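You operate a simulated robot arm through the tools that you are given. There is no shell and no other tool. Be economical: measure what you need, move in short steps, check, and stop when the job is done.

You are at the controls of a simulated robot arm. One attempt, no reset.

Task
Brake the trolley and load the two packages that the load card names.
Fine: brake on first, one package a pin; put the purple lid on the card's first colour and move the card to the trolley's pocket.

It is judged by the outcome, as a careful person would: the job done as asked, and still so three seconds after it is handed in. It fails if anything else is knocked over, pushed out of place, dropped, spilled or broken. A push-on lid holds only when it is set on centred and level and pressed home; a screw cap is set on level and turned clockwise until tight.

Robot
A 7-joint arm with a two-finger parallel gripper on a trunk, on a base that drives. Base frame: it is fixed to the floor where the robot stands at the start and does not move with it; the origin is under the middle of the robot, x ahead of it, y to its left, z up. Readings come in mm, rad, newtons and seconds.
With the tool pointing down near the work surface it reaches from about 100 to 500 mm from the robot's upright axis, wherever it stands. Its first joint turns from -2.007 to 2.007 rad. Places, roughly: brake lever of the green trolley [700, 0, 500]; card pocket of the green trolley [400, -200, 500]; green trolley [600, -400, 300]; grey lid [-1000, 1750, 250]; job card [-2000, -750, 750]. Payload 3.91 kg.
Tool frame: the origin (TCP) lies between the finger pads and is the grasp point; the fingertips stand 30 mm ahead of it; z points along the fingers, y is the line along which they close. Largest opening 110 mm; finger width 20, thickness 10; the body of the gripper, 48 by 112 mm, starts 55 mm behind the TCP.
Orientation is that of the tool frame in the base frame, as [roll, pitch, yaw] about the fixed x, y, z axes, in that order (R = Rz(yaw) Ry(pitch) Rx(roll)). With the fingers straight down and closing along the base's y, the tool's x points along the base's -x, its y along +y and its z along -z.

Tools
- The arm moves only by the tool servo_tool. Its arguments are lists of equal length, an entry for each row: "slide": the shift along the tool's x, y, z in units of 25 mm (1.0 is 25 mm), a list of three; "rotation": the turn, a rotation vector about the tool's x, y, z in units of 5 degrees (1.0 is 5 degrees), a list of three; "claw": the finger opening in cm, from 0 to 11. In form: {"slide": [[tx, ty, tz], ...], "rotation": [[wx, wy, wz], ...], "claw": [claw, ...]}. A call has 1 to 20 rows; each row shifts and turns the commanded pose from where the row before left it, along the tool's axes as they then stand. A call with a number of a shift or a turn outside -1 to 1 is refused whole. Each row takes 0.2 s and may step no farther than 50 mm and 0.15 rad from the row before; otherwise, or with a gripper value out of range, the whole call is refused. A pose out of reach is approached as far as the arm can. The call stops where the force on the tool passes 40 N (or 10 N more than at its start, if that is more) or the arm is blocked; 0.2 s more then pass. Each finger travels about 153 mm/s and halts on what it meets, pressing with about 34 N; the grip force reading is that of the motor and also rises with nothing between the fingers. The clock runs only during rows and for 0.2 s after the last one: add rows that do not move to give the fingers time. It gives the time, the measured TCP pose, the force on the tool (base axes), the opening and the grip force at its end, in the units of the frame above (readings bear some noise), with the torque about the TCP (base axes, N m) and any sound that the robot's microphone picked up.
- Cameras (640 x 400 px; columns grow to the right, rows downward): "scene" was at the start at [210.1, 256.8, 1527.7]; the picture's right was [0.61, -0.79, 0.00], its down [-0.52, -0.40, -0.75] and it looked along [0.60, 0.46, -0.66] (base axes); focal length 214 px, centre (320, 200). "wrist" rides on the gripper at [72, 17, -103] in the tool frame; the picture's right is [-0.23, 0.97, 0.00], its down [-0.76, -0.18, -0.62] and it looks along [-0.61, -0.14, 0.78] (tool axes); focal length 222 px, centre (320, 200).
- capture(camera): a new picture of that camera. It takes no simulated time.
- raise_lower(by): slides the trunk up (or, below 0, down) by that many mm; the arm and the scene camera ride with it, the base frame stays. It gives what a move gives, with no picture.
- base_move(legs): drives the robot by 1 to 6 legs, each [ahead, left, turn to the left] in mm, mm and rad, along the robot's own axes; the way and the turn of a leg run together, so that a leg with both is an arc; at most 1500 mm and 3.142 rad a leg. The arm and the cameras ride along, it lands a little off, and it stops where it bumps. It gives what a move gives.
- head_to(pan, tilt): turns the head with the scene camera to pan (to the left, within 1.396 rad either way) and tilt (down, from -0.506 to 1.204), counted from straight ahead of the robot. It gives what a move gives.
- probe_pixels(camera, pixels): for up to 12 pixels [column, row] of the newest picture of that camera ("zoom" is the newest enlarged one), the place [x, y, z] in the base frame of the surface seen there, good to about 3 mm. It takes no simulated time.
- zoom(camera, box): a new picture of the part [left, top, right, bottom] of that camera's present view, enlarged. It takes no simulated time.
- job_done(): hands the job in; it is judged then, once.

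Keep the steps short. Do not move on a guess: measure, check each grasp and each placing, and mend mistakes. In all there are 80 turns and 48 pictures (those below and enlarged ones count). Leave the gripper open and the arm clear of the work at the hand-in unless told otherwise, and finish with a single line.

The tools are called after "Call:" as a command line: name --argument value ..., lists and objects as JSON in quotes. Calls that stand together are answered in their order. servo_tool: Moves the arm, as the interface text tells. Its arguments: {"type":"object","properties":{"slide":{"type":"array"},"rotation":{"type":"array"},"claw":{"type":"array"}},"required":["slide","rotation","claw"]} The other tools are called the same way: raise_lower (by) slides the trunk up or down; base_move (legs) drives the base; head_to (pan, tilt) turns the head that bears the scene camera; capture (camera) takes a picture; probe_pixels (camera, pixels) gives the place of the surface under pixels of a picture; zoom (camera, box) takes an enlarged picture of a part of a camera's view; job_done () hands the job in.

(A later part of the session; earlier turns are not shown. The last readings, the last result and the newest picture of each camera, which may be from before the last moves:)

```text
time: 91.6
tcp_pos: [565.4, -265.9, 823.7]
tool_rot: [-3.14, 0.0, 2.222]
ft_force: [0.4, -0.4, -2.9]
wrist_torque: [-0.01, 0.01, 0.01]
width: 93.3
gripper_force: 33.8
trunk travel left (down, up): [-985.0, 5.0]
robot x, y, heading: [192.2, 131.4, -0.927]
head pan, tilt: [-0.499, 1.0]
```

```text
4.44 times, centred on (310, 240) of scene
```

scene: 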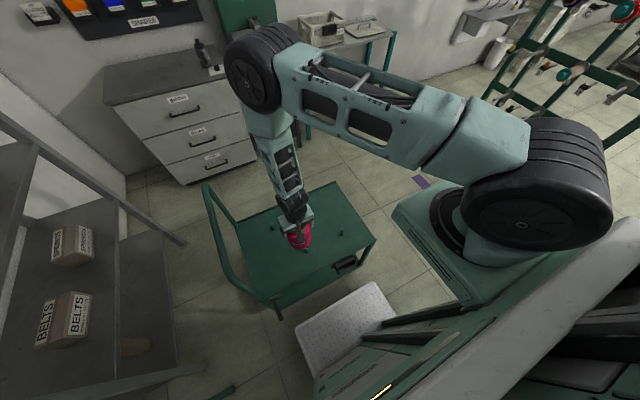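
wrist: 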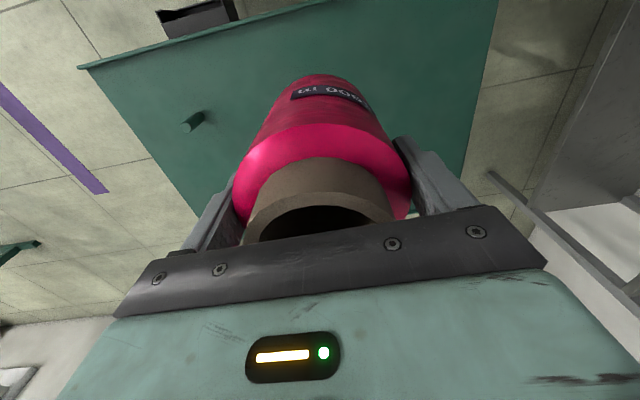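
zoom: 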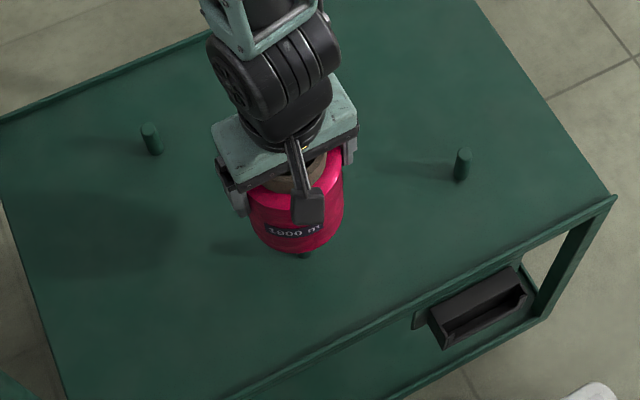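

The pin base shows directly below the package. I lower the remaining ~94 mm.

Call:
servo_tool --slide '[[0, 0, 0.9], [0, 0, 0.9], [0, 0, 0.8], [0, 0, 0.4], [0, 0, 0.2], [0, 0, 0.2], [0, 0, 0.16], [0, 0, 0.12], [0, 0, 0.08], [0, 0, 0.08]]' --rotation '[[0, 0, 0], [0, 0, 0], [0, 0, 0], [0, 0, 0], [0, 0, 0], [0, 0, 0], [0, 0, 0], [0, 0, 0], [0, 0, 0], [0, 0, 0]]' --claw '[6, 6, 6, 6, 6, 6, 6, 6, 6, 6]'

```text
time: 93.8
tcp_pos: [567.1, -267.3, 726.8]
tool_rot: [3.141, -0.001, 2.222]
ft_force: [-0.7, 0.4, -2.1]
wrist_torque: [0.03, 0.01, 0.02]
width: 93.5
gripper_force: 33.4
trunk travel left (down, up): [-985.0, 5.0]
robot x, y, heading: [192.3, 129.4, -0.919]
head pan, tilt: [-0.499, 1.0]
```

Not touching yet (force still the weight). I continue in 1.5 mm steps.

Call:
servo_tool --slide '[[0, 0, 0.06], [0, 0, 0.06], [0, 0, 0.06], [0, 0, 0.06]]' --rotation '[[0, 0, 0], [0, 0, 0], [0, 0, 0], [0, 0, 0]]' --claw '[6, 6, 6, 6]'

```text
time: 94.7
tcp_pos: [567.7, -267.6, 725.3]
tool_rot: [-3.141, 0.0, 2.221]
ft_force: [-6.7, 4.3, 29.0]
wrist_torque: [-0.45, 0.18, -0.06]
width: 93.5
gripper_force: 34.2
trunk travel left (down, up): [-985.0, 5.0]
robot x, y, heading: [191.0, 126.1, -0.92]
head pan, tilt: [-0.499, 1.0]
stopped in row 4: the force on the tool passed its limit at 43 N (the readings are from after the stop); the commanded pose is now the measured one
```

Seated on the deck at TCP 725 (deck ≈597). I open and rise.

Call:
servo_tool --slide '[[0, 0, -0.04], [0, 0, 0], [0, 0, 0], [0, 0, -0.4], [0, 0, -1], [0, 0, -1], [0, 0, -1], [0, 0, -1], [0, 0, -1], [0, 0, -1]]' --rotation '[[0, 0, 0], [0, 0, 0], [0, 0, 0], [0, 0, 0], [0, 0, 0], [0, 0, 0], [0, 0, 0], [0, 0, 0], [0, 0, 0], [0, 0, 0]]' --claw '[10, 11, 11, 11, 11, 11, 11, 11, 11, 11]'

Call:
zoom --camera "scene" --box '[240, 180, 380, 285]'

```text
time: 96.9
tcp_pos: [567.3, -266.7, 887.1]
tool_rot: [-3.141, 0.001, 2.22]
ft_force: [0.0, 0.1, -0.1]
wrist_torque: [-0.02, -0.01, 0.02]
width: 110.2
gripper_force: 0.0
trunk travel left (down, up): [-985.0, 5.0]
robot x, y, heading: [188.0, 129.6, -0.919]
head pan, tilt: [-0.499, 1.0]
```

```text
3.81 times, centred on (310, 232) of scene
```

zoom: 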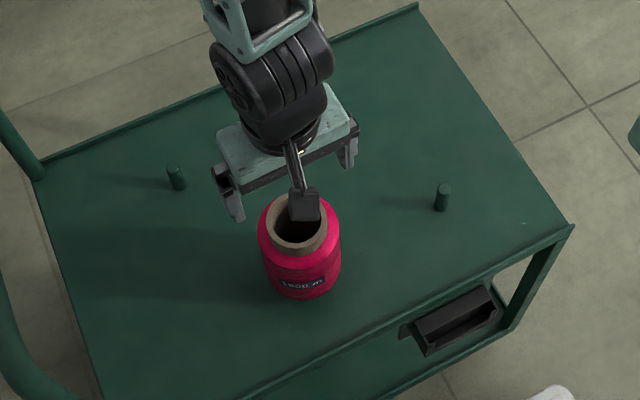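

Pink stands upright on pin B. Now the yellow: I drive back so yellow lies under the hand.

Call:
base_move --legs '[[-120, -453, 0], [0, 0, 1.56], [-266, 0, 0], [0, 526, 0]]'

Call:
capture --camera "wrist"

```text
time: 107.6
tcp_pos: [-364.5, 576.2, 886.8]
tool_rot: [-3.141, -0.001, -2.496]
ft_force: [-0.1, 0.0, 0.4]
wrist_torque: [0.0, 0.02, 0.01]
width: 109.5
gripper_force: 0.2
trunk travel left (down, up): [-985.0, 5.0]
robot x, y, heading: [-763.1, 205.0, 0.643]
head pan, tilt: [-0.499, 1.0]
```

```text
15 pictures are left
```

wrist: 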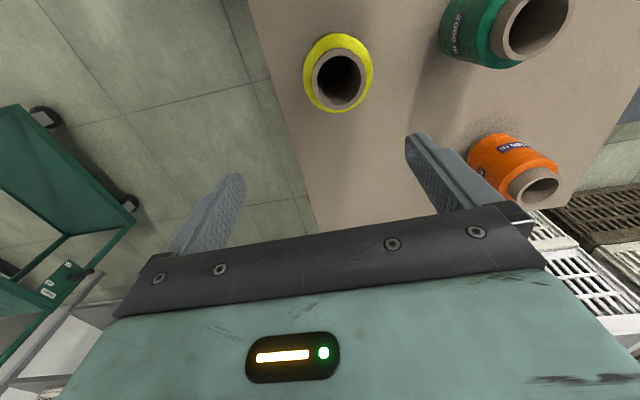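

Call:
probe_pixels --camera "wrist" --pixels '[[315, 78], [364, 78], [340, 53], [340, 104], [322, 60], [357, 60], [322, 97], [357, 97], [306, 85], [371, 75]]'

```text
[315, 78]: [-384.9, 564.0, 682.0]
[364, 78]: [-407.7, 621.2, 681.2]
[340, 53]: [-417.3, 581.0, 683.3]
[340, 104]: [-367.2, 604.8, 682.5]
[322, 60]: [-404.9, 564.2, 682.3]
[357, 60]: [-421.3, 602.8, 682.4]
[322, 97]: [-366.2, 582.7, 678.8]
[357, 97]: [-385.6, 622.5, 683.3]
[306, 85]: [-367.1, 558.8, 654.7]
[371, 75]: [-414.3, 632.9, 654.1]
```

Yellow centre ≈(-394,593), rim z 682. I move over it and lower to z≈700 first.

Call:
servo_tool --slide '[[0.28, 0.63, 0], [0.27, 0.62, 0], [0, 0, 1], [0, 0, 1], [0, 0, 1], [0, 0, 1], [0, 0, 1], [0, 0, 0.8], [0, 0, 0]]' --rotation '[[0, 0, 0], [0, 0, 0], [0, 0, 0], [0, 0, 0], [0, 0, 0], [0, 0, 0], [0, 0, 0], [0, 0, 0], [0, 0, 0]]' --claw '[11, 11, 11, 11, 11, 11, 11, 11, 11]'

```text
time: 109.6
tcp_pos: [-396.6, 593.5, 740.6]
tool_rot: [3.14, 0.0, -2.496]
ft_force: [-0.1, 0.1, -0.5]
wrist_torque: [-0.01, 0.02, -0.02]
width: 110.1
gripper_force: 0.1
trunk travel left (down, up): [-985.0, 5.0]
robot x, y, heading: [-763.1, 201.0, 0.643]
head pan, tilt: [-0.499, 1.0]
```

Aligned within 2 mm. Down to 640, close, and lift.

Call:
servo_tool --slide '[[-0.06, -0.05, 0.5], [0, 0, 0.9], [0, 0, 0.9], [0, 0, 0.9], [0, 0, 0.8], [0, 0, 0], [0, 0, 0], [0, 0, 0], [0, 0, 0]]' --rotation '[[0, 0, 0], [0, 0, 0], [0, 0, 0], [0, 0, 0], [0, 0, 0], [0, 0, 0], [0, 0, 0], [0, 0, 0], [0, 0, 0]]' --claw '[11, 11, 11, 11, 11, 8, 6, 6, 6]'

Call:
servo_tool --slide '[[0, 0, -0.4], [0, 0, -0.8], [0, 0, -1], [0, 0, -1], [0, 0, -1], [0, 0, -1], [0, 0, -1], [0, 0, -1], [0, 0, -1], [0, 0, -1], [0, 0, -1]]' --rotation '[[0, 0, 0], [0, 0, 0], [0, 0, 0], [0, 0, 0], [0, 0, 0], [0, 0, 0], [0, 0, 0], [0, 0, 0], [0, 0, 0], [0, 0, 0], [0, 0, 0]]' --claw '[6, 6, 6, 6, 6, 6, 6, 6, 6, 6, 6]'

```text
time: 110.9
tcp_pos: [-345.8, 710.7, 718.6]
tool_rot: [3.04, 0.144, -2.52]
ft_force: [0.4, -0.1, 1.0]
wrist_torque: [-0.02, 0.01, -0.02]
width: 80.1
gripper_force: 0.0
trunk travel left (down, up): [-985.0, 5.0]
robot x, y, heading: [-766.3, 200.2, 0.651]
head pan, tilt: [-0.499, 1.0]
stopped in row 6: the arm was blocked; the commanded pose is now the measured one
```

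```text
time: 113.3
tcp_pos: [-363.3, 665.8, 965.1]
tool_rot: [3.046, 0.139, -2.514]
ft_force: [-0.1, 0.5, 0.5]
wrist_torque: [0.0, 0.02, -0.02]
width: 60.2
gripper_force: 0.1
trunk travel left (down, up): [-985.0, 5.0]
robot x, y, heading: [-762.5, 201.7, 0.646]
head pan, tilt: [-0.499, 1.0]
```

The arm swung off unexpectedly (blocked, TCP at (-346,711)). I check what happened to the packages.

Call:
capture --camera "scene"

Call:
capture --camera "wrist"

```text
14 pictures are left
```

scene: 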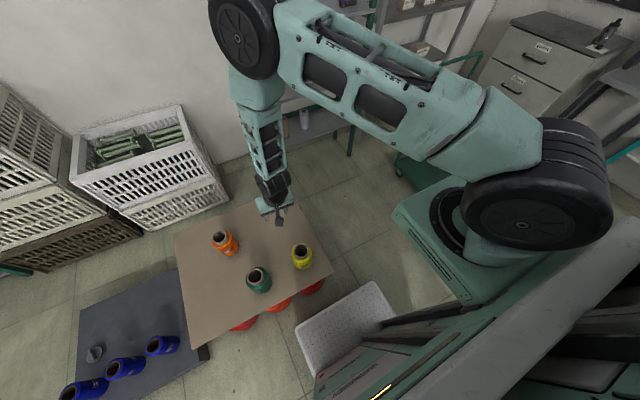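

```text
13 pictures are left
```

wrist: 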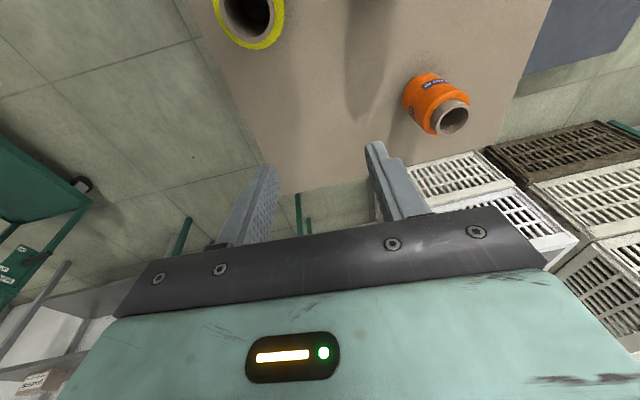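

Nothing was disturbed; all packages stand. With the trunk 180 mm higher than on the first pick, the arm hit its downward limit. I level the tool, then lower the trunk 180.

Call:
servo_tool --slide '[[0, 0, 0], [0, 0, 0], [0, 0, 0]]' --rotation '[[0.55, 0.8, 0], [0.55, 0.8, 0], [0, 0, 0]]' --claw '[8, 11, 11]'

Call:
raise_lower --by -180

Call:
probe_pixels --camera "scene" --pixels '[[302, 242], [302, 265], [258, 267], [222, 233]]'

```text
time: 114.1
tcp_pos: [-363.3, 666.9, 965.2]
tool_rot: [3.141, -0.001, -2.509]
ft_force: [-0.1, -1.2, 0.5]
wrist_torque: [-0.01, -0.01, 0.03]
width: 110.1
gripper_force: 0.1
trunk travel left (down, up): [-985.0, 5.0]
robot x, y, heading: [-764.4, 197.3, 0.64]
head pan, tilt: [-0.499, 1.0]
```

```text
time: 116.1
tcp_pos: [-362.1, 665.6, 785.1]
tool_rot: [3.141, 0.001, -2.509]
ft_force: [0.0, -0.2, -0.4]
wrist_torque: [-0.01, -0.01, -0.01]
width: 110.1
gripper_force: 0.0
trunk travel left (down, up): [-805.0, 185.0]
robot x, y, heading: [-765.7, 201.5, 0.646]
head pan, tilt: [-0.499, 1.0]
```

```text
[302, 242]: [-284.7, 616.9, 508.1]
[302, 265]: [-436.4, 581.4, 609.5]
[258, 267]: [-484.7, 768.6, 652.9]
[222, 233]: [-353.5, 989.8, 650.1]
```

I recheck yellow's position from the wrist camera after the trunk move.

Call:
capture --camera "wrist"

```text
12 pictures are left
```

wrist: 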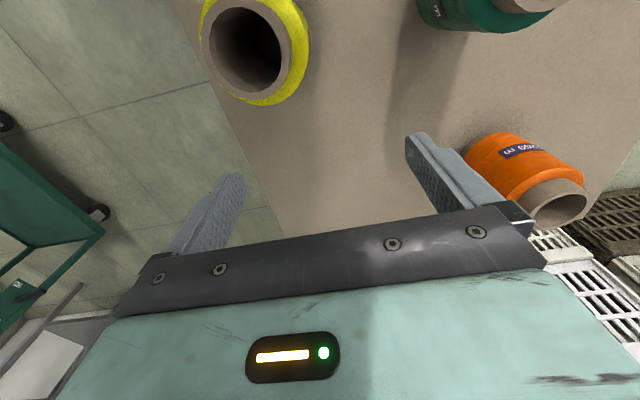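

Call:
probe_pixels --camera "wrist" --pixels '[[204, 50], [285, 55], [245, 14], [245, 96], [215, 22], [274, 82], [275, 24], [217, 82]]'

```text
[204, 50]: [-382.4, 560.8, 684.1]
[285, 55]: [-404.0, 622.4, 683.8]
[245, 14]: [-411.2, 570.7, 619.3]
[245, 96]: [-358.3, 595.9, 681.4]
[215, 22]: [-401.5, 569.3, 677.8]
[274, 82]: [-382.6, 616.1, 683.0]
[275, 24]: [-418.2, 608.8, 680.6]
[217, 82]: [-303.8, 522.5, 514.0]
```

Yellow is still at (-393.5,592.5). I move over it again, down to 740.

Call:
servo_tool --slide '[[0.68, -0.41, 0], [0.68, -0.41, 0], [0.69, -0.41, 0], [0.69, -0.41, 0], [0, 0, 0.9], [0, 0, 0.9], [0, 0, 0]]' --rotation '[[0, 0, 0], [0, 0, 0], [0, 0, 0], [0, 0, 0], [0, 0, 0], [0, 0, 0], [0, 0, 0]]' --claw '[11, 11, 11, 11, 11, 11, 11]'

```text
time: 117.7
tcp_pos: [-392.1, 591.5, 739.2]
tool_rot: [-3.141, -0.002, -2.506]
ft_force: [-0.1, 0.3, -0.3]
wrist_torque: [0.01, 0.0, -0.02]
width: 110.1
gripper_force: 0.1
trunk travel left (down, up): [-805.0, 185.0]
robot x, y, heading: [-764.8, 206.3, 0.644]
head pan, tilt: [-0.499, 1.0]
```

Aligned. Down to 640 with fingers open, checking the pose before closing.

Call:
servo_tool --slide '[[0, 0, 0.8], [0, 0, 0.8], [0, 0, 0.8], [0, 0, 0.8], [0, 0, 0.76], [0, 0, 0]]' --rotation '[[0, 0, 0], [0, 0, 0], [0, 0, 0], [0, 0, 0], [0, 0, 0], [0, 0, 0]]' --claw '[11, 11, 11, 11, 11, 11]'

```text
time: 119.1
tcp_pos: [-392.1, 593.2, 641.1]
tool_rot: [-3.142, 0.0, -2.508]
ft_force: [0.5, 0.4, 0.3]
wrist_torque: [0.0, -0.02, -0.03]
width: 109.9
gripper_force: 0.1
trunk travel left (down, up): [-805.0, 185.0]
robot x, y, heading: [-765.8, 201.7, 0.644]
head pan, tilt: [-0.499, 1.0]
```

Good. I close, verify by lifting, then raise the trunk and drive to pin D.

Call:
servo_tool --slide '[[0, 0, 0], [0, 0, 0], [0, 0, 0], [0, 0, 0], [0, 0, -0.4], [0, 0, -0.8], [0, 0, -1], [0, 0, -1]]' --rotation '[[0, 0, 0], [0, 0, 0], [0, 0, 0], [0, 0, 0], [0, 0, 0], [0, 0, 0], [0, 0, 0], [0, 0, 0]]' --claw '[9, 7, 6, 6, 6, 6, 6, 6]'

Call:
raise_lower --by 180

Call:
base_move --legs '[[0, -526, 0], [266, 0, 0], [0, 0, -1.564], [119, 229, 0]]'

Call:
zoom --camera "scene" --box '[230, 150, 390, 260]'

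```text
time: 120.9
tcp_pos: [-394.1, 590.3, 722.6]
tool_rot: [3.142, 0.0, -2.51]
ft_force: [0.3, -0.6, -2.8]
wrist_torque: [-0.02, -0.01, -0.02]
width: 93.2
gripper_force: 34.1
trunk travel left (down, up): [-805.0, 185.0]
robot x, y, heading: [-762.5, 200.2, 0.647]
head pan, tilt: [-0.499, 1.0]
```

```text
time: 122.9
tcp_pos: [-395.4, 590.6, 900.7]
tool_rot: [-3.141, 0.0, -2.506]
ft_force: [0.6, -1.1, -2.9]
wrist_torque: [-0.01, -0.02, -0.04]
width: 93.4
gripper_force: 34.1
trunk travel left (down, up): [-985.0, 5.0]
robot x, y, heading: [-768.2, 201.6, 0.641]
head pan, tilt: [-0.499, 1.0]
```

```text
time: 132.7
tcp_pos: [413.2, -387.9, 901.6]
tool_rot: [3.141, 0.002, 2.205]
ft_force: [-1.1, 0.1, -2.0]
wrist_torque: [-0.02, 0.04, -0.01]
width: 93.2
gripper_force: 33.9
trunk travel left (down, up): [-985.0, 5.0]
robot x, y, heading: [22.0, -17.0, -0.931]
head pan, tilt: [-0.499, 1.0]
```

```text
3.64 times, centred on (310, 205) of scene
```

zoom: 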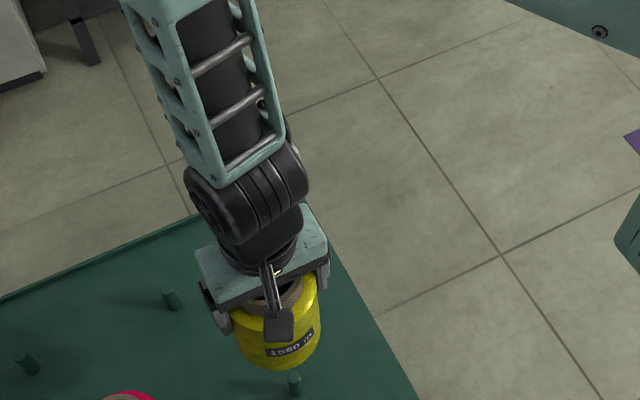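

Pin D shows at (294,383). I measure it.

Call:
probe_pixels --camera "zoom" --pixels '[[295, 380], [295, 388], [295, 394], [290, 385], [300, 385], [170, 290], [171, 300], [166, 298], [176, 300]]'

```text
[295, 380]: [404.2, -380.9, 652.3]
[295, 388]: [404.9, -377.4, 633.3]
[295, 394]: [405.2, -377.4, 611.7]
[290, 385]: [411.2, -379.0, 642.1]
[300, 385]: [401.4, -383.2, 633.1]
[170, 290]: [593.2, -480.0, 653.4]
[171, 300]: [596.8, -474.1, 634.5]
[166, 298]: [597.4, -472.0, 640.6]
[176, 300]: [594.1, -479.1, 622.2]
```

D centre ≈(406.5,-384). Correct by (+7,-3) and lower to about 820 to verify.

Call:
servo_tool --slide '[[0.28, -0.12, 0], [0, 0, 1], [0, 0, 1], [0, 0, 1], [0, 0, 0]]' --rotation '[[0, 0, 0], [0, 0, 0], [0, 0, 0], [0, 0, 0], [0, 0, 0]]' --claw '[6, 6, 6, 6, 6]'

```text
time: 133.9
tcp_pos: [406.6, -384.5, 826.8]
tool_rot: [-3.14, 0.0, 2.204]
ft_force: [-0.6, -0.1, -2.6]
wrist_torque: [0.01, 0.02, -0.02]
width: 93.4
gripper_force: 33.5
trunk travel left (down, up): [-985.0, 5.0]
robot x, y, heading: [20.3, -17.8, -0.929]
head pan, tilt: [-0.499, 1.0]
```

On target. Lower to the deck, small steps at the end, stopping on contact.

Call:
servo_tool --slide '[[0, 0, 0.9], [0, 0, 0.9], [0, 0, 0.9], [0, 0, 0.6], [0, 0, 0.3], [0, 0, 0.16], [0, 0, 0.08], [0, 0, 0.06], [0, 0, 0.06], [0, 0, 0.06], [0, 0, 0.06], [0, 0, 0.06]]' --rotation '[[0, 0, 0], [0, 0, 0], [0, 0, 0], [0, 0, 0], [0, 0, 0], [0, 0, 0], [0, 0, 0], [0, 0, 0], [0, 0, 0], [0, 0, 0], [0, 0, 0], [0, 0, 0]]' --claw '[6, 6, 6, 6, 6, 6, 6, 6, 6, 6, 6, 6]'

```text
time: 136.5
tcp_pos: [407.4, -384.7, 724.2]
tool_rot: [3.14, 0.001, 2.205]
ft_force: [-1.3, 0.9, 38.8]
wrist_torque: [-0.57, 0.8, -0.01]
width: 93.5
gripper_force: 34.6
trunk travel left (down, up): [-985.0, 5.0]
robot x, y, heading: [20.4, -17.7, -0.929]
head pan, tilt: [-0.499, 1.0]
```

Seated (39 N contact at 724). I release and rise.

Call:
servo_tool --slide '[[0, 0, -0.04], [0, 0, 0], [0, 0, 0], [0, 0, -0.5], [0, 0, -1], [0, 0, -1], [0, 0, -1], [0, 0, -1], [0, 0, -1], [0, 0, -1], [0, 0, -1], [0, 0, -1], [0, 0, -1], [0, 0, -1], [0, 0, -1], [0, 0, -1], [0, 0, -1], [0, 0, -1], [0, 0, -1], [0, 0, -1]]' --rotation '[[0, 0, 0], [0, 0, 0], [0, 0, 0], [0, 0, 0], [0, 0, 0], [0, 0, 0], [0, 0, 0], [0, 0, 0], [0, 0, 0], [0, 0, 0], [0, 0, 0], [0, 0, 0], [0, 0, 0], [0, 0, 0], [0, 0, 0], [0, 0, 0], [0, 0, 0], [0, 0, 0], [0, 0, 0], [0, 0, 0]]' --claw '[10, 11, 11, 11, 11, 11, 11, 11, 11, 11, 11, 11, 11, 11, 11, 11, 11, 11, 11, 11]'

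Call:
capture --camera "wrist"

```text
time: 140.7
tcp_pos: [405.6, -384.3, 1136.7]
tool_rot: [-3.141, 0.0, 2.204]
ft_force: [0.7, -0.2, -0.2]
wrist_torque: [0.02, 0.0, -0.01]
width: 110.0
gripper_force: 0.1
trunk travel left (down, up): [-985.0, 5.0]
robot x, y, heading: [24.5, -19.4, -0.931]
head pan, tilt: [-0.499, 1.0]
```

```text
10 pictures are left
```

wrist: 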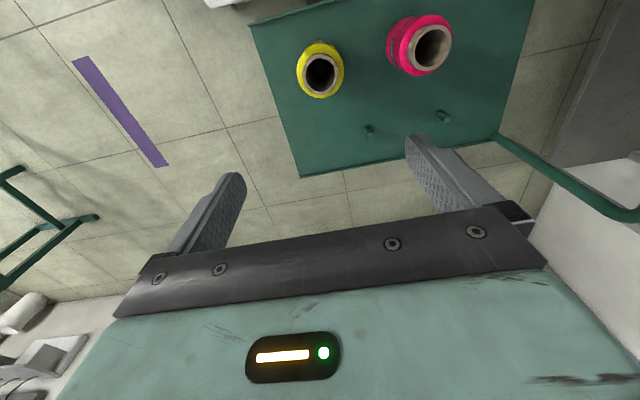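

Both packages stand on their pins. I raise the hand, measure pink's rim from this picture, and drive toward the green rack, stopping short.

Call:
probe_pixels --camera "wrist" --pixels '[[413, 47], [450, 47], [433, 26], [433, 68], [419, 33], [447, 62], [447, 33], [419, 61]]'

Call:
servo_tool --slide '[[0, 0, -1], [0, 0, -1], [0, 0, -1], [0, 0, -1], [0, 0, -1], [0, 0, -1], [0, 0, -1], [0, 0, -1]]' --rotation '[[0, 0, 0], [0, 0, 0], [0, 0, 0], [0, 0, 0], [0, 0, 0], [0, 0, 0], [0, 0, 0], [0, 0, 0]]' --claw '[11, 11, 11, 11, 11, 11, 11, 11]'

Call:
base_move --legs '[[-80, 92, 0], [0, 0, 1.59], [346, 139, 0]]'

Call:
head_to --pan 0.0 --tilt 0.65

Call:
capture --camera "scene"

```text
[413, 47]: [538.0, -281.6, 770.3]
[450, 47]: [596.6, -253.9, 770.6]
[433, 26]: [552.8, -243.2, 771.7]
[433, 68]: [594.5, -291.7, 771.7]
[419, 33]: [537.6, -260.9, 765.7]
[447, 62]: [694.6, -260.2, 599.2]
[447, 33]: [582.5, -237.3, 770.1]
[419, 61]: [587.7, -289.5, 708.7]
```

```text
time: 142.5
tcp_pos: [405.7, -386.1, 1336.1]
tool_rot: [-3.14, 0.0, 2.204]
ft_force: [0.0, 0.0, 0.4]
wrist_torque: [0.0, 0.04, 0.02]
width: 109.9
gripper_force: 0.1
trunk travel left (down, up): [-985.0, 5.0]
robot x, y, heading: [18.2, -18.3, -0.926]
head pan, tilt: [-0.499, 1.0]
```

```text
time: 149.7
tcp_pos: [578.0, 833.9, 1336.2]
tool_rot: [3.141, -0.001, -2.457]
ft_force: [-0.7, 0.4, -0.6]
wrist_torque: [0.06, 0.01, -0.03]
width: 110.0
gripper_force: 0.0
trunk travel left (down, up): [-985.0, 5.0]
robot x, y, heading: [227.4, 437.5, 0.699]
head pan, tilt: [-0.499, 1.0]
```

```text
time: 150.7
tcp_pos: [576.8, 834.0, 1336.2]
tool_rot: [-3.141, -0.001, -2.458]
ft_force: [0.6, -0.1, 0.0]
wrist_torque: [0.0, 0.0, -0.04]
width: 110.1
gripper_force: 0.1
trunk travel left (down, up): [-985.0, 5.0]
robot x, y, heading: [225.9, 432.7, 0.692]
head pan, tilt: [0.0, 0.649]
```

```text
9 pictures are left
```

scene: 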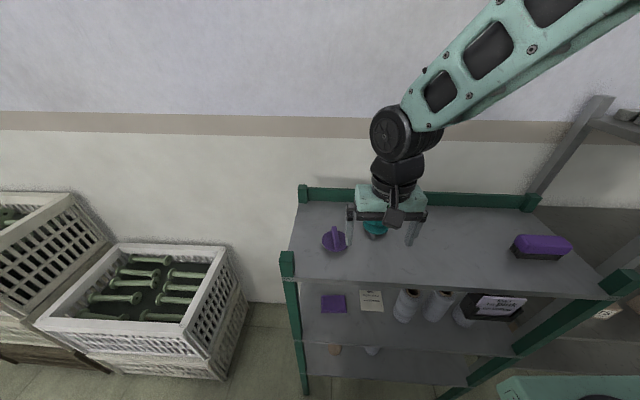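

I see the purple lid at (334,239). I probe its outline, the posts and the card holder.

Call:
probe_pixels --camera "scene" --pixels '[[336, 228], [335, 234], [334, 240], [324, 242], [345, 242], [334, 250], [287, 256], [303, 188], [498, 307], [505, 296], [490, 316], [320, 255]]'

Call:
zoom --camera "scene" --box '[310, 215, 390, 265]'

```text
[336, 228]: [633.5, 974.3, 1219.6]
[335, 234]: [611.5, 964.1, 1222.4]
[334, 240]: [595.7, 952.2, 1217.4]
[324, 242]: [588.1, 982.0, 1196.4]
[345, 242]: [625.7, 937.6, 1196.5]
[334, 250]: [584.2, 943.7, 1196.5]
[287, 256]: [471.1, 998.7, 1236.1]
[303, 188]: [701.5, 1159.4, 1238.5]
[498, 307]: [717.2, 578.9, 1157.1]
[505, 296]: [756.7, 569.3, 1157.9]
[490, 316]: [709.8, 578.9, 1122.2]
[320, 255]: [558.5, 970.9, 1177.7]
```

```text
8.00 times, centred on (350, 240) of scene
```

zoom: 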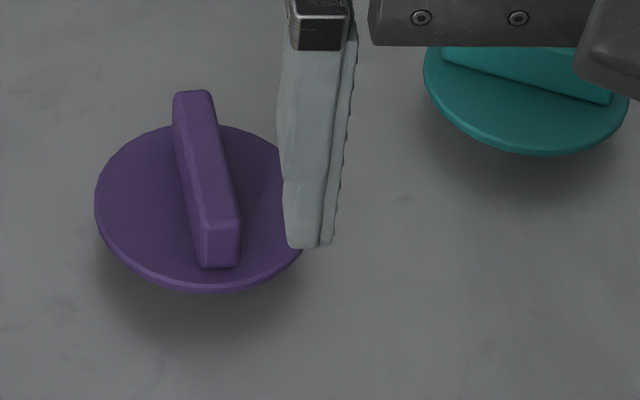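

I measure the fin's ends and disc edges.

Call:
probe_pixels --camera "zoom" --pixels '[[192, 97], [200, 140], [208, 180], [218, 220], [190, 200], [226, 165], [98, 200], [150, 140], [150, 265], [205, 288], [270, 270], [250, 140]]'

```text
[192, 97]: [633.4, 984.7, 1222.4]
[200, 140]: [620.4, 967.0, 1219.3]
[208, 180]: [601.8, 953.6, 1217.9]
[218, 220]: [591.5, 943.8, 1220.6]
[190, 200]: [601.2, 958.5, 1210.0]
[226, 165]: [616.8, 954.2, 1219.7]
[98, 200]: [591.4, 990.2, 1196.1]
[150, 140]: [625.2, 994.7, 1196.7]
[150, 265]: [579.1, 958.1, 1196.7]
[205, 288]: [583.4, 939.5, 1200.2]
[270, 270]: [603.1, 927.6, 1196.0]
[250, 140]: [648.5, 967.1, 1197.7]
```

Lid centre (612.5,961.5), disc radius 35, disc top z 1196.5, fin top z 1221 along ≈0.773 rad. I drive 110 ahead so it is well in reach and turn the tool to straddle the fin.

Call:
base_move --legs '[[110, 0, 0]]'

Call:
servo_tool --slide '[[0, 1, 0], [0, 1, 0], [0, 1, 0], [0, 0, 0]]' --rotation '[[0, 0, -1], [0, 0, 0], [0, 0, 0], [0, 0, 0]]' --claw '[9, 7, 6, 6]'

```text
time: 151.9
tcp_pos: [662.6, 905.5, 1336.7]
tool_rot: [3.141, 0.001, -2.457]
ft_force: [0.3, 0.6, -0.2]
wrist_torque: [-0.04, 0.0, 0.01]
width: 110.1
gripper_force: 0.0
trunk travel left (down, up): [-985.0, 5.0]
robot x, y, heading: [311.3, 503.5, 0.695]
head pan, tilt: [0.0, 0.649]
```

```text
time: 152.9
tcp_pos: [612.3, 960.6, 1335.7]
tool_rot: [-3.141, 0.001, -2.37]
ft_force: [0.2, 0.6, 0.3]
wrist_torque: [0.01, -0.02, 0.01]
width: 60.0
gripper_force: 0.1
trunk travel left (down, up): [-985.0, 5.0]
robot x, y, heading: [315.6, 503.1, 0.697]
head pan, tilt: [0.0, 0.649]
```

TCP is right over the lid centre. I descend to 1230 and close on the fin.

Call:
servo_tool --slide '[[0, 0, 0.9], [0, 0, 0.9], [0, 0, 0.9], [0, 0, 0.8], [0, 0, 0.5], [0, 0, 0.24], [0, 0, 0], [0, 0, 0], [0, 0, 0], [0, 0, 0]]' --rotation '[[0, 0, 0], [0, 0, 0], [0, 0, 0], [0, 0, 0], [0, 0, 0], [0, 0, 0], [0, 0, 0], [0, 0, 0], [0, 0, 0], [0, 0, 0]]' --claw '[6, 6, 6, 6, 6, 6, 4, 2, 0, 0]'

Call:
servo_tool --slide '[[0, 0, -0.4], [0, 0, -0.8], [0, 0, -1], [0, 0, -1]]' --rotation '[[0, 0, 0], [0, 0, 0], [0, 0, 0], [0, 0, 0]]' --claw '[0, 0, 0, 0]'

Call:
capture --camera "wrist"

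```text
time: 155.1
tcp_pos: [613.3, 960.2, 1230.6]
tool_rot: [-3.141, -0.002, -2.371]
ft_force: [-0.6, -0.1, 0.5]
wrist_torque: [-0.03, 0.02, 0.05]
width: 12.1
gripper_force: 33.8
trunk travel left (down, up): [-985.0, 5.0]
robot x, y, heading: [314.1, 501.5, 0.692]
head pan, tilt: [0.0, 0.649]
```

```text
time: 156.1
tcp_pos: [611.9, 960.7, 1309.5]
tool_rot: [3.14, 0.001, -2.372]
ft_force: [-0.6, 0.1, 0.7]
wrist_torque: [-0.02, -0.03, 0.01]
width: 12.5
gripper_force: 34.1
trunk travel left (down, up): [-985.0, 5.0]
robot x, y, heading: [313.3, 499.7, 0.695]
head pan, tilt: [0.0, 0.649]
```

```text
7 pictures are left
```

wrist: 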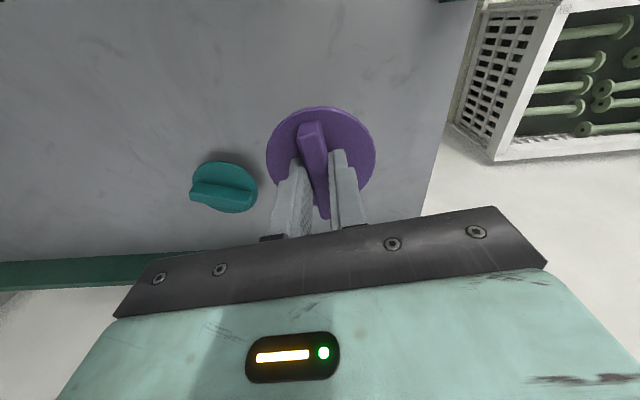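

The lid is held by the fin. I measure its disc to know the offset from the TCP.

Call:
probe_pixels --camera "wrist" --pixels '[[269, 155], [373, 155], [320, 110], [282, 124], [360, 124], [370, 175], [271, 175], [312, 130], [317, 155]]'

```text
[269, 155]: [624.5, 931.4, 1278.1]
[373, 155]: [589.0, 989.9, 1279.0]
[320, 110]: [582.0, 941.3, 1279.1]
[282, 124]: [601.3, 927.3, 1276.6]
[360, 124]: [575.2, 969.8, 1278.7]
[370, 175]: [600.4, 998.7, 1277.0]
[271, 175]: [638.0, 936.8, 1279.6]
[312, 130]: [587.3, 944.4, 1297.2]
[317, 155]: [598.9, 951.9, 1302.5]
```

The lid is centred within about 2 mm of the TCP, disc top 31.5 mm below it. I back away from the rack, turn and drive to the trolley, then lower the trunk 300.

Call:
base_move --legs '[[-461, -140, 0], [0, 0, -1.62], [82, 29, 0]]'

Call:
raise_lower --by -350

Call:
capture --camera "wrist"

```text
time: 163.5
tcp_pos: [565.6, -258.7, 1310.1]
tool_rot: [3.14, 0.001, 2.305]
ft_force: [-0.4, 0.7, -0.1]
wrist_torque: [0.01, 0.01, 0.01]
width: 12.4
gripper_force: 33.8
trunk travel left (down, up): [-985.0, 5.0]
robot x, y, heading: [123.5, 48.6, -0.916]
head pan, tilt: [0.0, 0.649]
```

```text
time: 166.9
tcp_pos: [566.4, -259.6, 960.1]
tool_rot: [-3.142, 0.001, 2.303]
ft_force: [0.6, -0.2, -0.5]
wrist_torque: [-0.01, 0.0, -0.03]
width: 12.6
gripper_force: 33.5
trunk travel left (down, up): [-635.0, 355.0]
robot x, y, heading: [120.2, 56.4, -0.916]
head pan, tilt: [0.0, 0.649]
```

```text
6 pictures are left
```

wrist: 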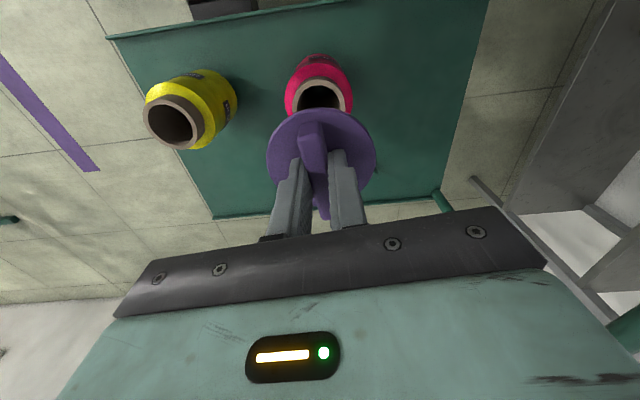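

I probe pink's visible rim arc and the held disc in the same picture.

Call:
probe_pixels --camera "wrist" --pixels '[[290, 104], [292, 93], [300, 84], [310, 80], [320, 79], [330, 80], [340, 86], [348, 95], [350, 106], [269, 155], [373, 155], [320, 112]]'

```text
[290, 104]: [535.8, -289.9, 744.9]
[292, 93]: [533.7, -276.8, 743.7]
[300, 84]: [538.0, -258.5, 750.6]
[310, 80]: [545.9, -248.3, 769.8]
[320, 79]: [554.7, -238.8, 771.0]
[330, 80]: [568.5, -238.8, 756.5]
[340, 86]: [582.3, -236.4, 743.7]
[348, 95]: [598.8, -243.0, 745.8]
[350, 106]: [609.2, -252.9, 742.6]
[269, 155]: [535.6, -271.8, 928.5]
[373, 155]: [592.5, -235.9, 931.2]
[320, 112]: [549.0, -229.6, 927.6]
```

The rim is half hidden, so my centre is only good to about 3 mm. I shift the lid 50 mm ahead and take an enlarged picture of the whole rim.

Call:
servo_tool --slide '[[-1, 0, 0], [-1, 0, 0], [0, 0, 0], [0, 0, 0]]' --rotation '[[0, 0, 0], [0, 0, 0], [0, 0, 0], [0, 0, 0]]' --claw '[0, 0, 0, 0]'

Call:
zoom --camera "wrist" --box '[270, 20, 370, 120]'

```text
time: 167.9
tcp_pos: [599.1, -297.0, 959.1]
tool_rot: [-3.141, -0.001, 2.303]
ft_force: [0.5, 0.3, 0.3]
wrist_torque: [-0.01, -0.01, 0.02]
width: 12.7
gripper_force: 33.7
trunk travel left (down, up): [-635.0, 355.0]
robot x, y, heading: [120.6, 52.3, -0.913]
head pan, tilt: [0.0, 0.649]
```

```text
4.00 times, centred on (320, 70) of wrist
```

zoom: 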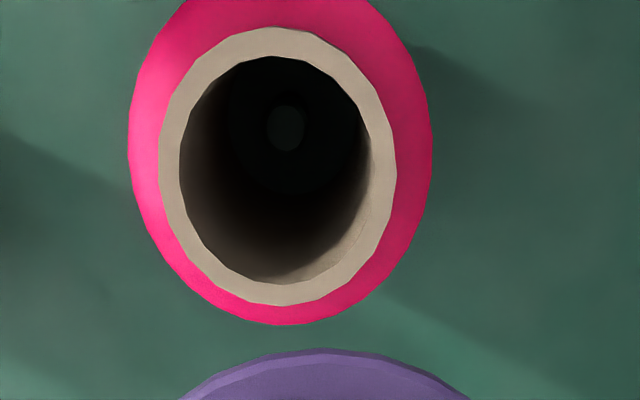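

A clear rim. I probe twelve points around the rim's mid-wall.

Call:
probe_pixels --camera "zoom" --pixels '[[170, 165], [383, 165], [277, 43], [277, 294], [200, 87], [353, 84], [198, 248], [356, 248], [180, 120], [375, 120], [235, 285], [320, 285]]'

```text
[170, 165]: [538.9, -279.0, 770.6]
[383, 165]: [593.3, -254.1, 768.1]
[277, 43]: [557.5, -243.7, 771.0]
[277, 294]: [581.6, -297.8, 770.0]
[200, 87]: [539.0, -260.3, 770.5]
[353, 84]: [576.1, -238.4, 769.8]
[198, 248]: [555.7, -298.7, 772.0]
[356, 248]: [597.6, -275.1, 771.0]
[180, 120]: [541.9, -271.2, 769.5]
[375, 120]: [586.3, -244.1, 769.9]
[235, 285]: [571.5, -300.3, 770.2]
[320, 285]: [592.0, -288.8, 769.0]
```

Combining probes and pixel geometry, the rim centre is about (569.3,-269.2), z 770. I move the lid above it to TCP z≈832.

Call:
servo_tool --slide '[[0.82, -0.07, 0], [0.81, -0.07, 0], [0, 0, 1], [0, 0, 1], [0, 0, 1], [0, 0, 1], [0, 0, 1], [0, 0, 0.08], [0, 0, 0], [0, 0, 0]]' --rotation '[[0, 0, 0], [0, 0, 0], [0, 0, 0], [0, 0, 0], [0, 0, 0], [0, 0, 0], [0, 0, 0], [0, 0, 0], [0, 0, 0], [0, 0, 0]]' --claw '[0, 0, 0, 0, 0, 0, 0, 0, 0, 0]'

Call:
servo_tool --slide '[[0, 0, 0]]' --rotation '[[0, 0, 0]]' --claw '[0]'

```text
time: 170.1
tcp_pos: [570.3, -269.4, 833.9]
tool_rot: [3.141, 0.0, 2.305]
ft_force: [0.2, 0.1, 0.1]
wrist_torque: [0.0, 0.01, 0.01]
width: 12.4
gripper_force: 34.8
trunk travel left (down, up): [-635.0, 355.0]
robot x, y, heading: [117.2, 54.9, -0.912]
head pan, tilt: [0.0, 0.649]
```

```text
time: 170.5
tcp_pos: [570.5, -268.4, 834.0]
tool_rot: [-3.14, 0.002, 2.305]
ft_force: [0.1, 0.1, -0.3]
wrist_torque: [-0.01, 0.01, -0.02]
width: 12.6
gripper_force: 34.0
trunk travel left (down, up): [-635.0, 355.0]
robot x, y, heading: [119.7, 52.8, -0.917]
head pan, tilt: [0.0, 0.649]
```

On centre within ~1 mm. Now I lower in 2–3 mm steps, watching the force.

Call:
servo_tool --slide '[[0, 0, 0.3], [0, 0, 0.12], [0, 0, 0.1], [0, 0, 0.1], [0, 0, 0.1], [0, 0, 0.1], [0, 0, 0.1], [0, 0, 0.1], [0, 0, 0.1]]' --rotation '[[0, 0, 0], [0, 0, 0], [0, 0, 0], [0, 0, 0], [0, 0, 0], [0, 0, 0], [0, 0, 0], [0, 0, 0], [0, 0, 0]]' --claw '[0, 0, 0, 0, 0, 0, 0, 0, 0]'

```text
time: 172.5
tcp_pos: [569.6, -269.6, 806.5]
tool_rot: [3.14, 0.002, 2.303]
ft_force: [-4.1, -0.2, 27.8]
wrist_torque: [0.08, 0.25, -0.01]
width: 12.4
gripper_force: 34.3
trunk travel left (down, up): [-635.0, 355.0]
robot x, y, heading: [121.0, 53.3, -0.913]
head pan, tilt: [0.0, 0.649]
```

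It is entering (806.5, 28 N). I keep pressing until it is home.

Call:
servo_tool --slide '[[0, 0, 0.06], [0, 0, 0.06], [0, 0, 0.06], [0, 0, 0.06], [0, 0, 0.06], [0, 0, 0.06]]' --rotation '[[0, 0, 0], [0, 0, 0], [0, 0, 0], [0, 0, 0], [0, 0, 0], [0, 0, 0]]' --claw '[0, 0, 0, 0, 0, 0]'

```text
time: 173.0
tcp_pos: [569.2, -269.6, 804.2]
tool_rot: [3.141, 0.004, 2.304]
ft_force: [-6.5, 1.6, 26.6]
wrist_torque: [0.21, 0.34, 0.01]
width: 12.7
gripper_force: 33.9
trunk travel left (down, up): [-635.0, 355.0]
robot x, y, heading: [119.7, 57.8, -0.914]
head pan, tilt: [0.0, 0.649]
stopped in row 2: the force on the tool passed its limit at 44 N (the readings are from after the stop); the commanded pose is now the measured one
```

I press once more to make sure it has stopped moving.

Call:
servo_tool --slide '[[0, 0, 0.05], [0, 0, 0.05], [0, 0, 0.05], [0, 0, 0.05], [0, 0, 0.05]]' --rotation '[[0, 0, 0], [0, 0, 0], [0, 0, 0], [0, 0, 0], [0, 0, 0]]' --claw '[0, 0, 0, 0, 0]'

```text
time: 173.5
tcp_pos: [569.9, -270.4, 804.1]
tool_rot: [3.14, 0.004, 2.304]
ft_force: [-7.3, 3.0, 24.0]
wrist_torque: [0.17, 0.42, -0.02]
width: 12.4
gripper_force: 33.9
trunk travel left (down, up): [-635.0, 355.0]
robot x, y, heading: [117.4, 51.6, -0.918]
head pan, tilt: [0.0, 0.649]
stopped in row 2: the force on the tool passed its limit at 42 N (the readings are from after the stop); the commanded pose is now the measured one
```

Firm at 804. I release, rise 100 mm and check lid height and level.

Call:
servo_tool --slide '[[0, 0, 0], [0, 0, 0], [0, 0, 0], [0, 0, -0.3], [0, 0, -1], [0, 0, -1], [0, 0, -1], [0, 0, -1]]' --rotation '[[0, 0, 0], [0, 0, 0], [0, 0, 0], [0, 0, 0], [0, 0, 0], [0, 0, 0], [0, 0, 0], [0, 0, 0]]' --claw '[2, 4, 5, 5, 5, 5, 5, 5]'

Call:
zoom --camera "wrist" --box '[200, 40, 440, 200]'

```text
time: 175.3
tcp_pos: [569.5, -269.1, 912.0]
tool_rot: [3.141, 0.005, 2.305]
ft_force: [0.2, -0.9, -0.1]
wrist_torque: [0.01, 0.03, -0.02]
width: 50.0
gripper_force: 0.0
trunk travel left (down, up): [-635.0, 355.0]
robot x, y, heading: [120.2, 52.8, -0.913]
head pan, tilt: [0.0, 0.649]
```

```text
2.50 times, centred on (320, 120) of wrist
```

zoom: 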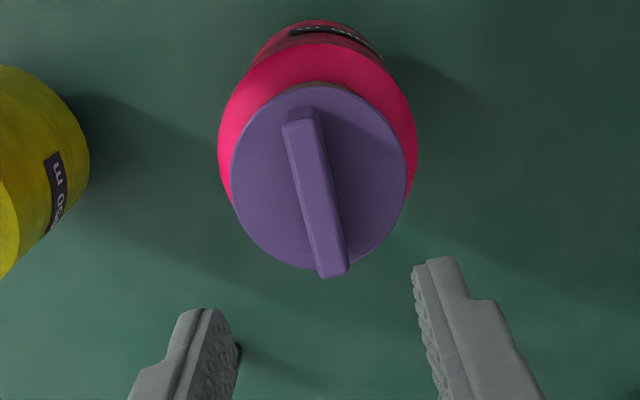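

Call:
probe_pixels --camera "zoom" --pixels '[[245, 170], [255, 220], [290, 255], [390, 130], [395, 180], [375, 235], [270, 110], [350, 100], [330, 93], [300, 92], [308, 120], [335, 260]]'

```text
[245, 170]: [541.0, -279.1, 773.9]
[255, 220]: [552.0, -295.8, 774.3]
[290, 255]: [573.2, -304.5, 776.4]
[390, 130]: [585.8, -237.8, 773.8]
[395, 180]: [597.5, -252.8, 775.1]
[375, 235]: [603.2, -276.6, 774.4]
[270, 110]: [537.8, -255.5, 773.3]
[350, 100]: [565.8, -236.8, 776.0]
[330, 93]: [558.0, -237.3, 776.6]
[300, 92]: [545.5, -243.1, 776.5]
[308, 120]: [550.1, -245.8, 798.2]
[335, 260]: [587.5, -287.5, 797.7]
```

The lid is level at z≈774.7 all round (rim 770.3): it is home. Next the card. I probe the card area in my last scene picture of the rack, and raise the trunk meanwhile.

Call:
probe_pixels --camera "scene" --pixels '[[480, 295], [500, 297], [524, 299], [484, 303], [520, 305], [479, 312], [500, 314], [515, 314], [470, 300], [468, 316], [490, 291], [510, 294]]'

Call:
raise_lower --by 350

```text
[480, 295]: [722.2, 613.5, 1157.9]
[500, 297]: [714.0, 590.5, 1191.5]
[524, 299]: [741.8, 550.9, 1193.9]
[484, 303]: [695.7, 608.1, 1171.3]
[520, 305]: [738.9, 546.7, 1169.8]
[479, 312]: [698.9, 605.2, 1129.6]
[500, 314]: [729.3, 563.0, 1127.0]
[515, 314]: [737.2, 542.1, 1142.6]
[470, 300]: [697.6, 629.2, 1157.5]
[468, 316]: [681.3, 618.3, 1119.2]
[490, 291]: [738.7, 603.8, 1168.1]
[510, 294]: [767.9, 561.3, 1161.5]
```

```text
time: 178.7
tcp_pos: [570.0, -269.1, 1262.4]
tool_rot: [3.138, 0.004, 2.303]
ft_force: [0.3, -0.1, -0.1]
wrist_torque: [0.02, -0.01, -0.02]
width: 50.5
gripper_force: 0.1
trunk travel left (down, up): [-985.0, 5.0]
robot x, y, heading: [119.5, 55.3, -0.913]
head pan, tilt: [0.0, 0.649]
```

The card's centre is ≈(719,579), top z≈1195, standing in a holder whose top is z≈1158; it is about 80 wide and faces the robot when heading 0.632. I drive there, keeping clear of the trolley.

Call:
base_move --legs '[[-111, 11, 0], [0, 0, 1.545], [293, -102, 0]]'

Call:
servo_tool --slide '[[0, 0, -0.5], [0, 0, 0], [0, 0, 0], [0, 0, 0], [0, 0, 0], [0, 0, 0], [0, 0, 0], [0, 0, 0], [0, 0, 0], [0, 0, 0], [0, 0, 0], [0, 0, 0], [0, 0, 0], [0, 0, 0], [0, 0, 0], [0, 0, 0], [0, 0, 0], [0, 0, 0]]' --rotation '[[0, 0, 1], [0, 0, 1], [0, 0, 1], [0, 0, 1], [0, 0, 1], [0, 0, 1], [0, 0, 1], [0, 0, 1], [0, 0, 1], [0, 0, 1], [0, 0, 1], [0, 0, 1], [0, 0, 1], [0, 0, 1], [0, 0, 1], [0, 0, 1], [0, 0, 1], [0, 0, 1]]' --claw '[5, 5, 5, 5, 5, 5, 5, 5, 5, 5, 5, 5, 5, 5, 5, 5, 5, 5]'

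```text
time: 185.3
tcp_pos: [695.6, 676.4, 1262.2]
tool_rot: [3.14, 0.004, -2.441]
ft_force: [0.3, -0.4, -0.2]
wrist_torque: [0.02, -0.01, -0.01]
width: 49.9
gripper_force: 0.1
trunk travel left (down, up): [-985.0, 5.0]
robot x, y, heading: [355.2, 238.0, 0.625]
head pan, tilt: [0.0, 0.649]
```

```text
time: 189.1
tcp_pos: [697.0, 674.9, 1274.5]
tool_rot: [3.138, -0.001, 2.269]
ft_force: [0.8, 0.2, -0.1]
wrist_torque: [-0.01, 0.02, 0.0]
width: 50.1
gripper_force: 0.0
trunk travel left (down, up): [-985.0, 5.0]
robot x, y, heading: [360.0, 234.4, 0.623]
head pan, tilt: [0.0, 0.649]
```

The tool is turned. I fine-tune yaw and move over the card (still above it).

Call:
servo_tool --slide '[[0, 0, 0], [-0.91, -0.39, 0], [-0.91, -0.39, 0], [-0.91, -0.39, 0], [-0.9, -0.39, 0], [0, 0, 0]]' --rotation '[[0.04, 0, 0.757], [0, 0, 0], [0, 0, 0], [0, 0, 0], [0, 0, 0], [0, 0, 0]]' --claw '[5, 5, 5, 5, 5, 5]'

Call:
capture --camera "wrist"

```text
time: 190.5
tcp_pos: [719.7, 579.3, 1274.6]
tool_rot: [3.141, -0.001, 2.204]
ft_force: [0.0, -0.3, -0.1]
wrist_torque: [-0.02, 0.0, -0.01]
width: 50.1
gripper_force: 0.1
trunk travel left (down, up): [-985.0, 5.0]
robot x, y, heading: [360.1, 240.1, 0.627]
head pan, tilt: [0.0, 0.649]
```

```text
3 pictures are left
```

wrist: 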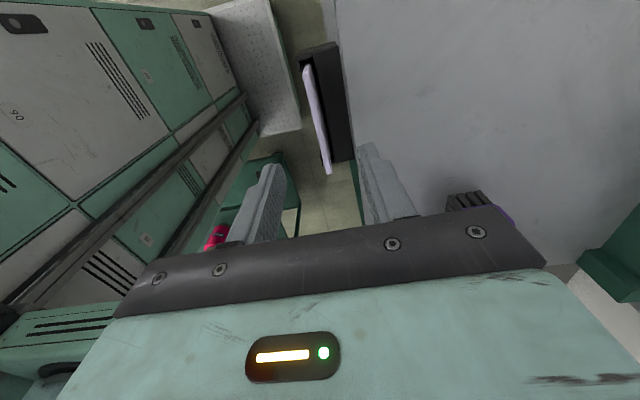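

The card (pale strip from (306,68) to (330,172)) is seen edge-on with the black holder behind. I probe it.

Call:
probe_pixels --camera "wrist" --pixels '[[307, 68], [313, 90], [318, 115], [323, 140], [329, 170], [306, 56], [330, 45], [325, 75], [340, 100], [345, 150], [352, 160], [360, 120]]'

```text
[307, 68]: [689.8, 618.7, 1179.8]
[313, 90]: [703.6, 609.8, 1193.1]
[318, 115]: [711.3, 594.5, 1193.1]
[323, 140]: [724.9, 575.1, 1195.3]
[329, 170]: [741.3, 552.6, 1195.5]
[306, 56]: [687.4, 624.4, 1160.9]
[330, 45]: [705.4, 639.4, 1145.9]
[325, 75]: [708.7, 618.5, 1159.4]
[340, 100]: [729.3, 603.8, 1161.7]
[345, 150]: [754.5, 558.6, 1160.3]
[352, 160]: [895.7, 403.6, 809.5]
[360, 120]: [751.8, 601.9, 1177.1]
```

Card top lies at n-coordinate ≈925.5; the shelf edge starts at ≈960. I narrow to 26 mm so the back finger clears it, lower to z 1195 and close.

Call:
servo_tool --slide '[[0.15, 0.08, 0], [0, 0, 0], [0, 0, 0.9], [0, 0, 0.9], [0, 0, 0.8], [0, 0, 0.4], [0, 0, 0.2], [0, 0, 0], [0, 0, 0], [0, 0, 0], [0, 0, 0]]' --rotation '[[0, 0, 0], [0, 0, 0], [0, 0, 0], [0, 0, 0], [0, 0, 0], [0, 0, 0], [0, 0, 0], [0, 0, 0], [0, 0, 0], [0, 0, 0], [0, 0, 0]]' --claw '[2.6, 2.6, 2.6, 2.6, 2.6, 2.6, 2.6, 2.6, 1, 0, 0]'

```text
time: 192.9
tcp_pos: [718.8, 583.0, 1195.3]
tool_rot: [3.141, -0.002, 2.204]
ft_force: [0.0, 0.0, -0.4]
wrist_torque: [0.01, -0.02, -0.05]
width: 5.1
gripper_force: 34.1
trunk travel left (down, up): [-985.0, 5.0]
robot x, y, heading: [356.5, 234.3, 0.62]
head pan, tilt: [0.0, 0.649]
5 turns are left
```

The card is gripped (5.1 mm). I lift it out, drive to the trolley hovering over the pocket, lower the trunk and take pictures there.

Call:
servo_tool --slide '[[0, 0, -0.4], [0, 0, -0.6], [0, 0, -1], [0, 0, -1], [0, 0, -1]]' --rotation '[[0, 0, 0], [0, 0, 0], [0, 0, 0], [0, 0, 0], [0, 0, 0]]' --claw '[0, 0, 0, 0, 0]'

Call:
base_move --legs '[[-291, 104, 0], [0, 0, -1.572], [8, -60, 0]]'

Call:
raise_lower --by -400

Call:
raise_lower --by -195

Call:
head_to --pan -0.55 --tilt 0.95

Call:
capture --camera "wrist"

Call:
capture --camera "scene"

```text
time: 194.1
tcp_pos: [718.4, 583.3, 1293.6]
tool_rot: [-3.14, -0.001, 2.202]
ft_force: [0.3, 0.0, -0.1]
wrist_torque: [0.0, -0.02, -0.02]
width: 5.3
gripper_force: 33.8
trunk travel left (down, up): [-985.0, 5.0]
robot x, y, heading: [359.6, 235.4, 0.627]
head pan, tilt: [0.0, 0.649]
```

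```text
time: 200.6
tcp_pos: [367.5, -245.3, 1294.1]
tool_rot: [3.14, -0.003, 0.645]
ft_force: [0.1, 0.1, -0.5]
wrist_torque: [-0.01, 0.04, 0.08]
width: 5.3
gripper_force: 34.2
trunk travel left (down, up): [-985.0, 5.0]
robot x, y, heading: [17.8, 110.8, -0.937]
head pan, tilt: [0.0, 0.649]
```

```text
time: 204.4
tcp_pos: [366.9, -246.6, 894.0]
tool_rot: [-3.141, -0.002, 0.643]
ft_force: [-0.8, 0.2, -0.9]
wrist_torque: [-0.01, 0.0, -0.02]
width: 5.0
gripper_force: 34.5
trunk travel left (down, up): [-585.0, 405.0]
robot x, y, heading: [15.5, 108.5, -0.936]
head pan, tilt: [0.0, 0.649]
```

```text
time: 206.5
tcp_pos: [367.7, -245.8, 698.9]
tool_rot: [-3.141, -0.003, 0.643]
ft_force: [-0.8, -0.5, 0.5]
wrist_torque: [-0.02, 0.0, -0.02]
width: 4.9
gripper_force: 33.7
trunk travel left (down, up): [-390.0, 600.0]
robot x, y, heading: [15.9, 110.1, -0.936]
head pan, tilt: [0.0, 0.649]
```

```text
time: 207.5
tcp_pos: [366.2, -245.9, 698.6]
tool_rot: [3.141, -0.001, 0.643]
ft_force: [-0.2, 0.5, 0.7]
wrist_torque: [0.0, 0.01, 0.01]
width: 5.1
gripper_force: 34.4
trunk travel left (down, up): [-390.0, 600.0]
robot x, y, heading: [19.7, 111.0, -0.94]
head pan, tilt: [-0.55, 0.949]
```

```text
2 pictures are left
```

wrist: 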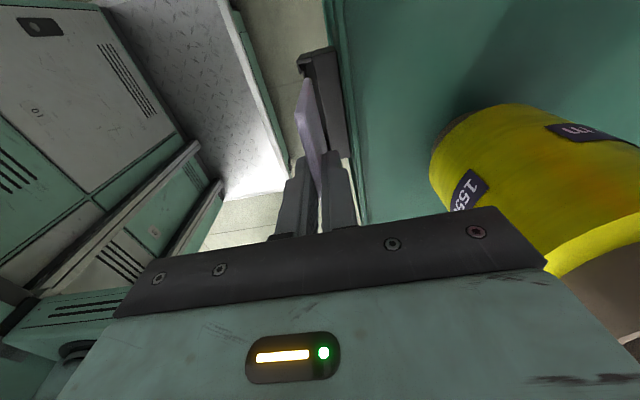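

```text
1 pictures are left
4 turns are left
```

scene: 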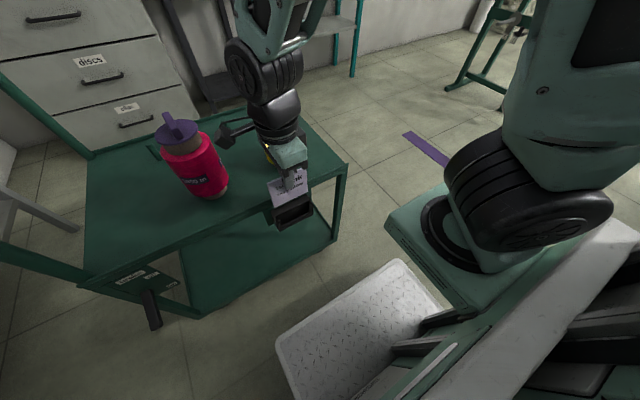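

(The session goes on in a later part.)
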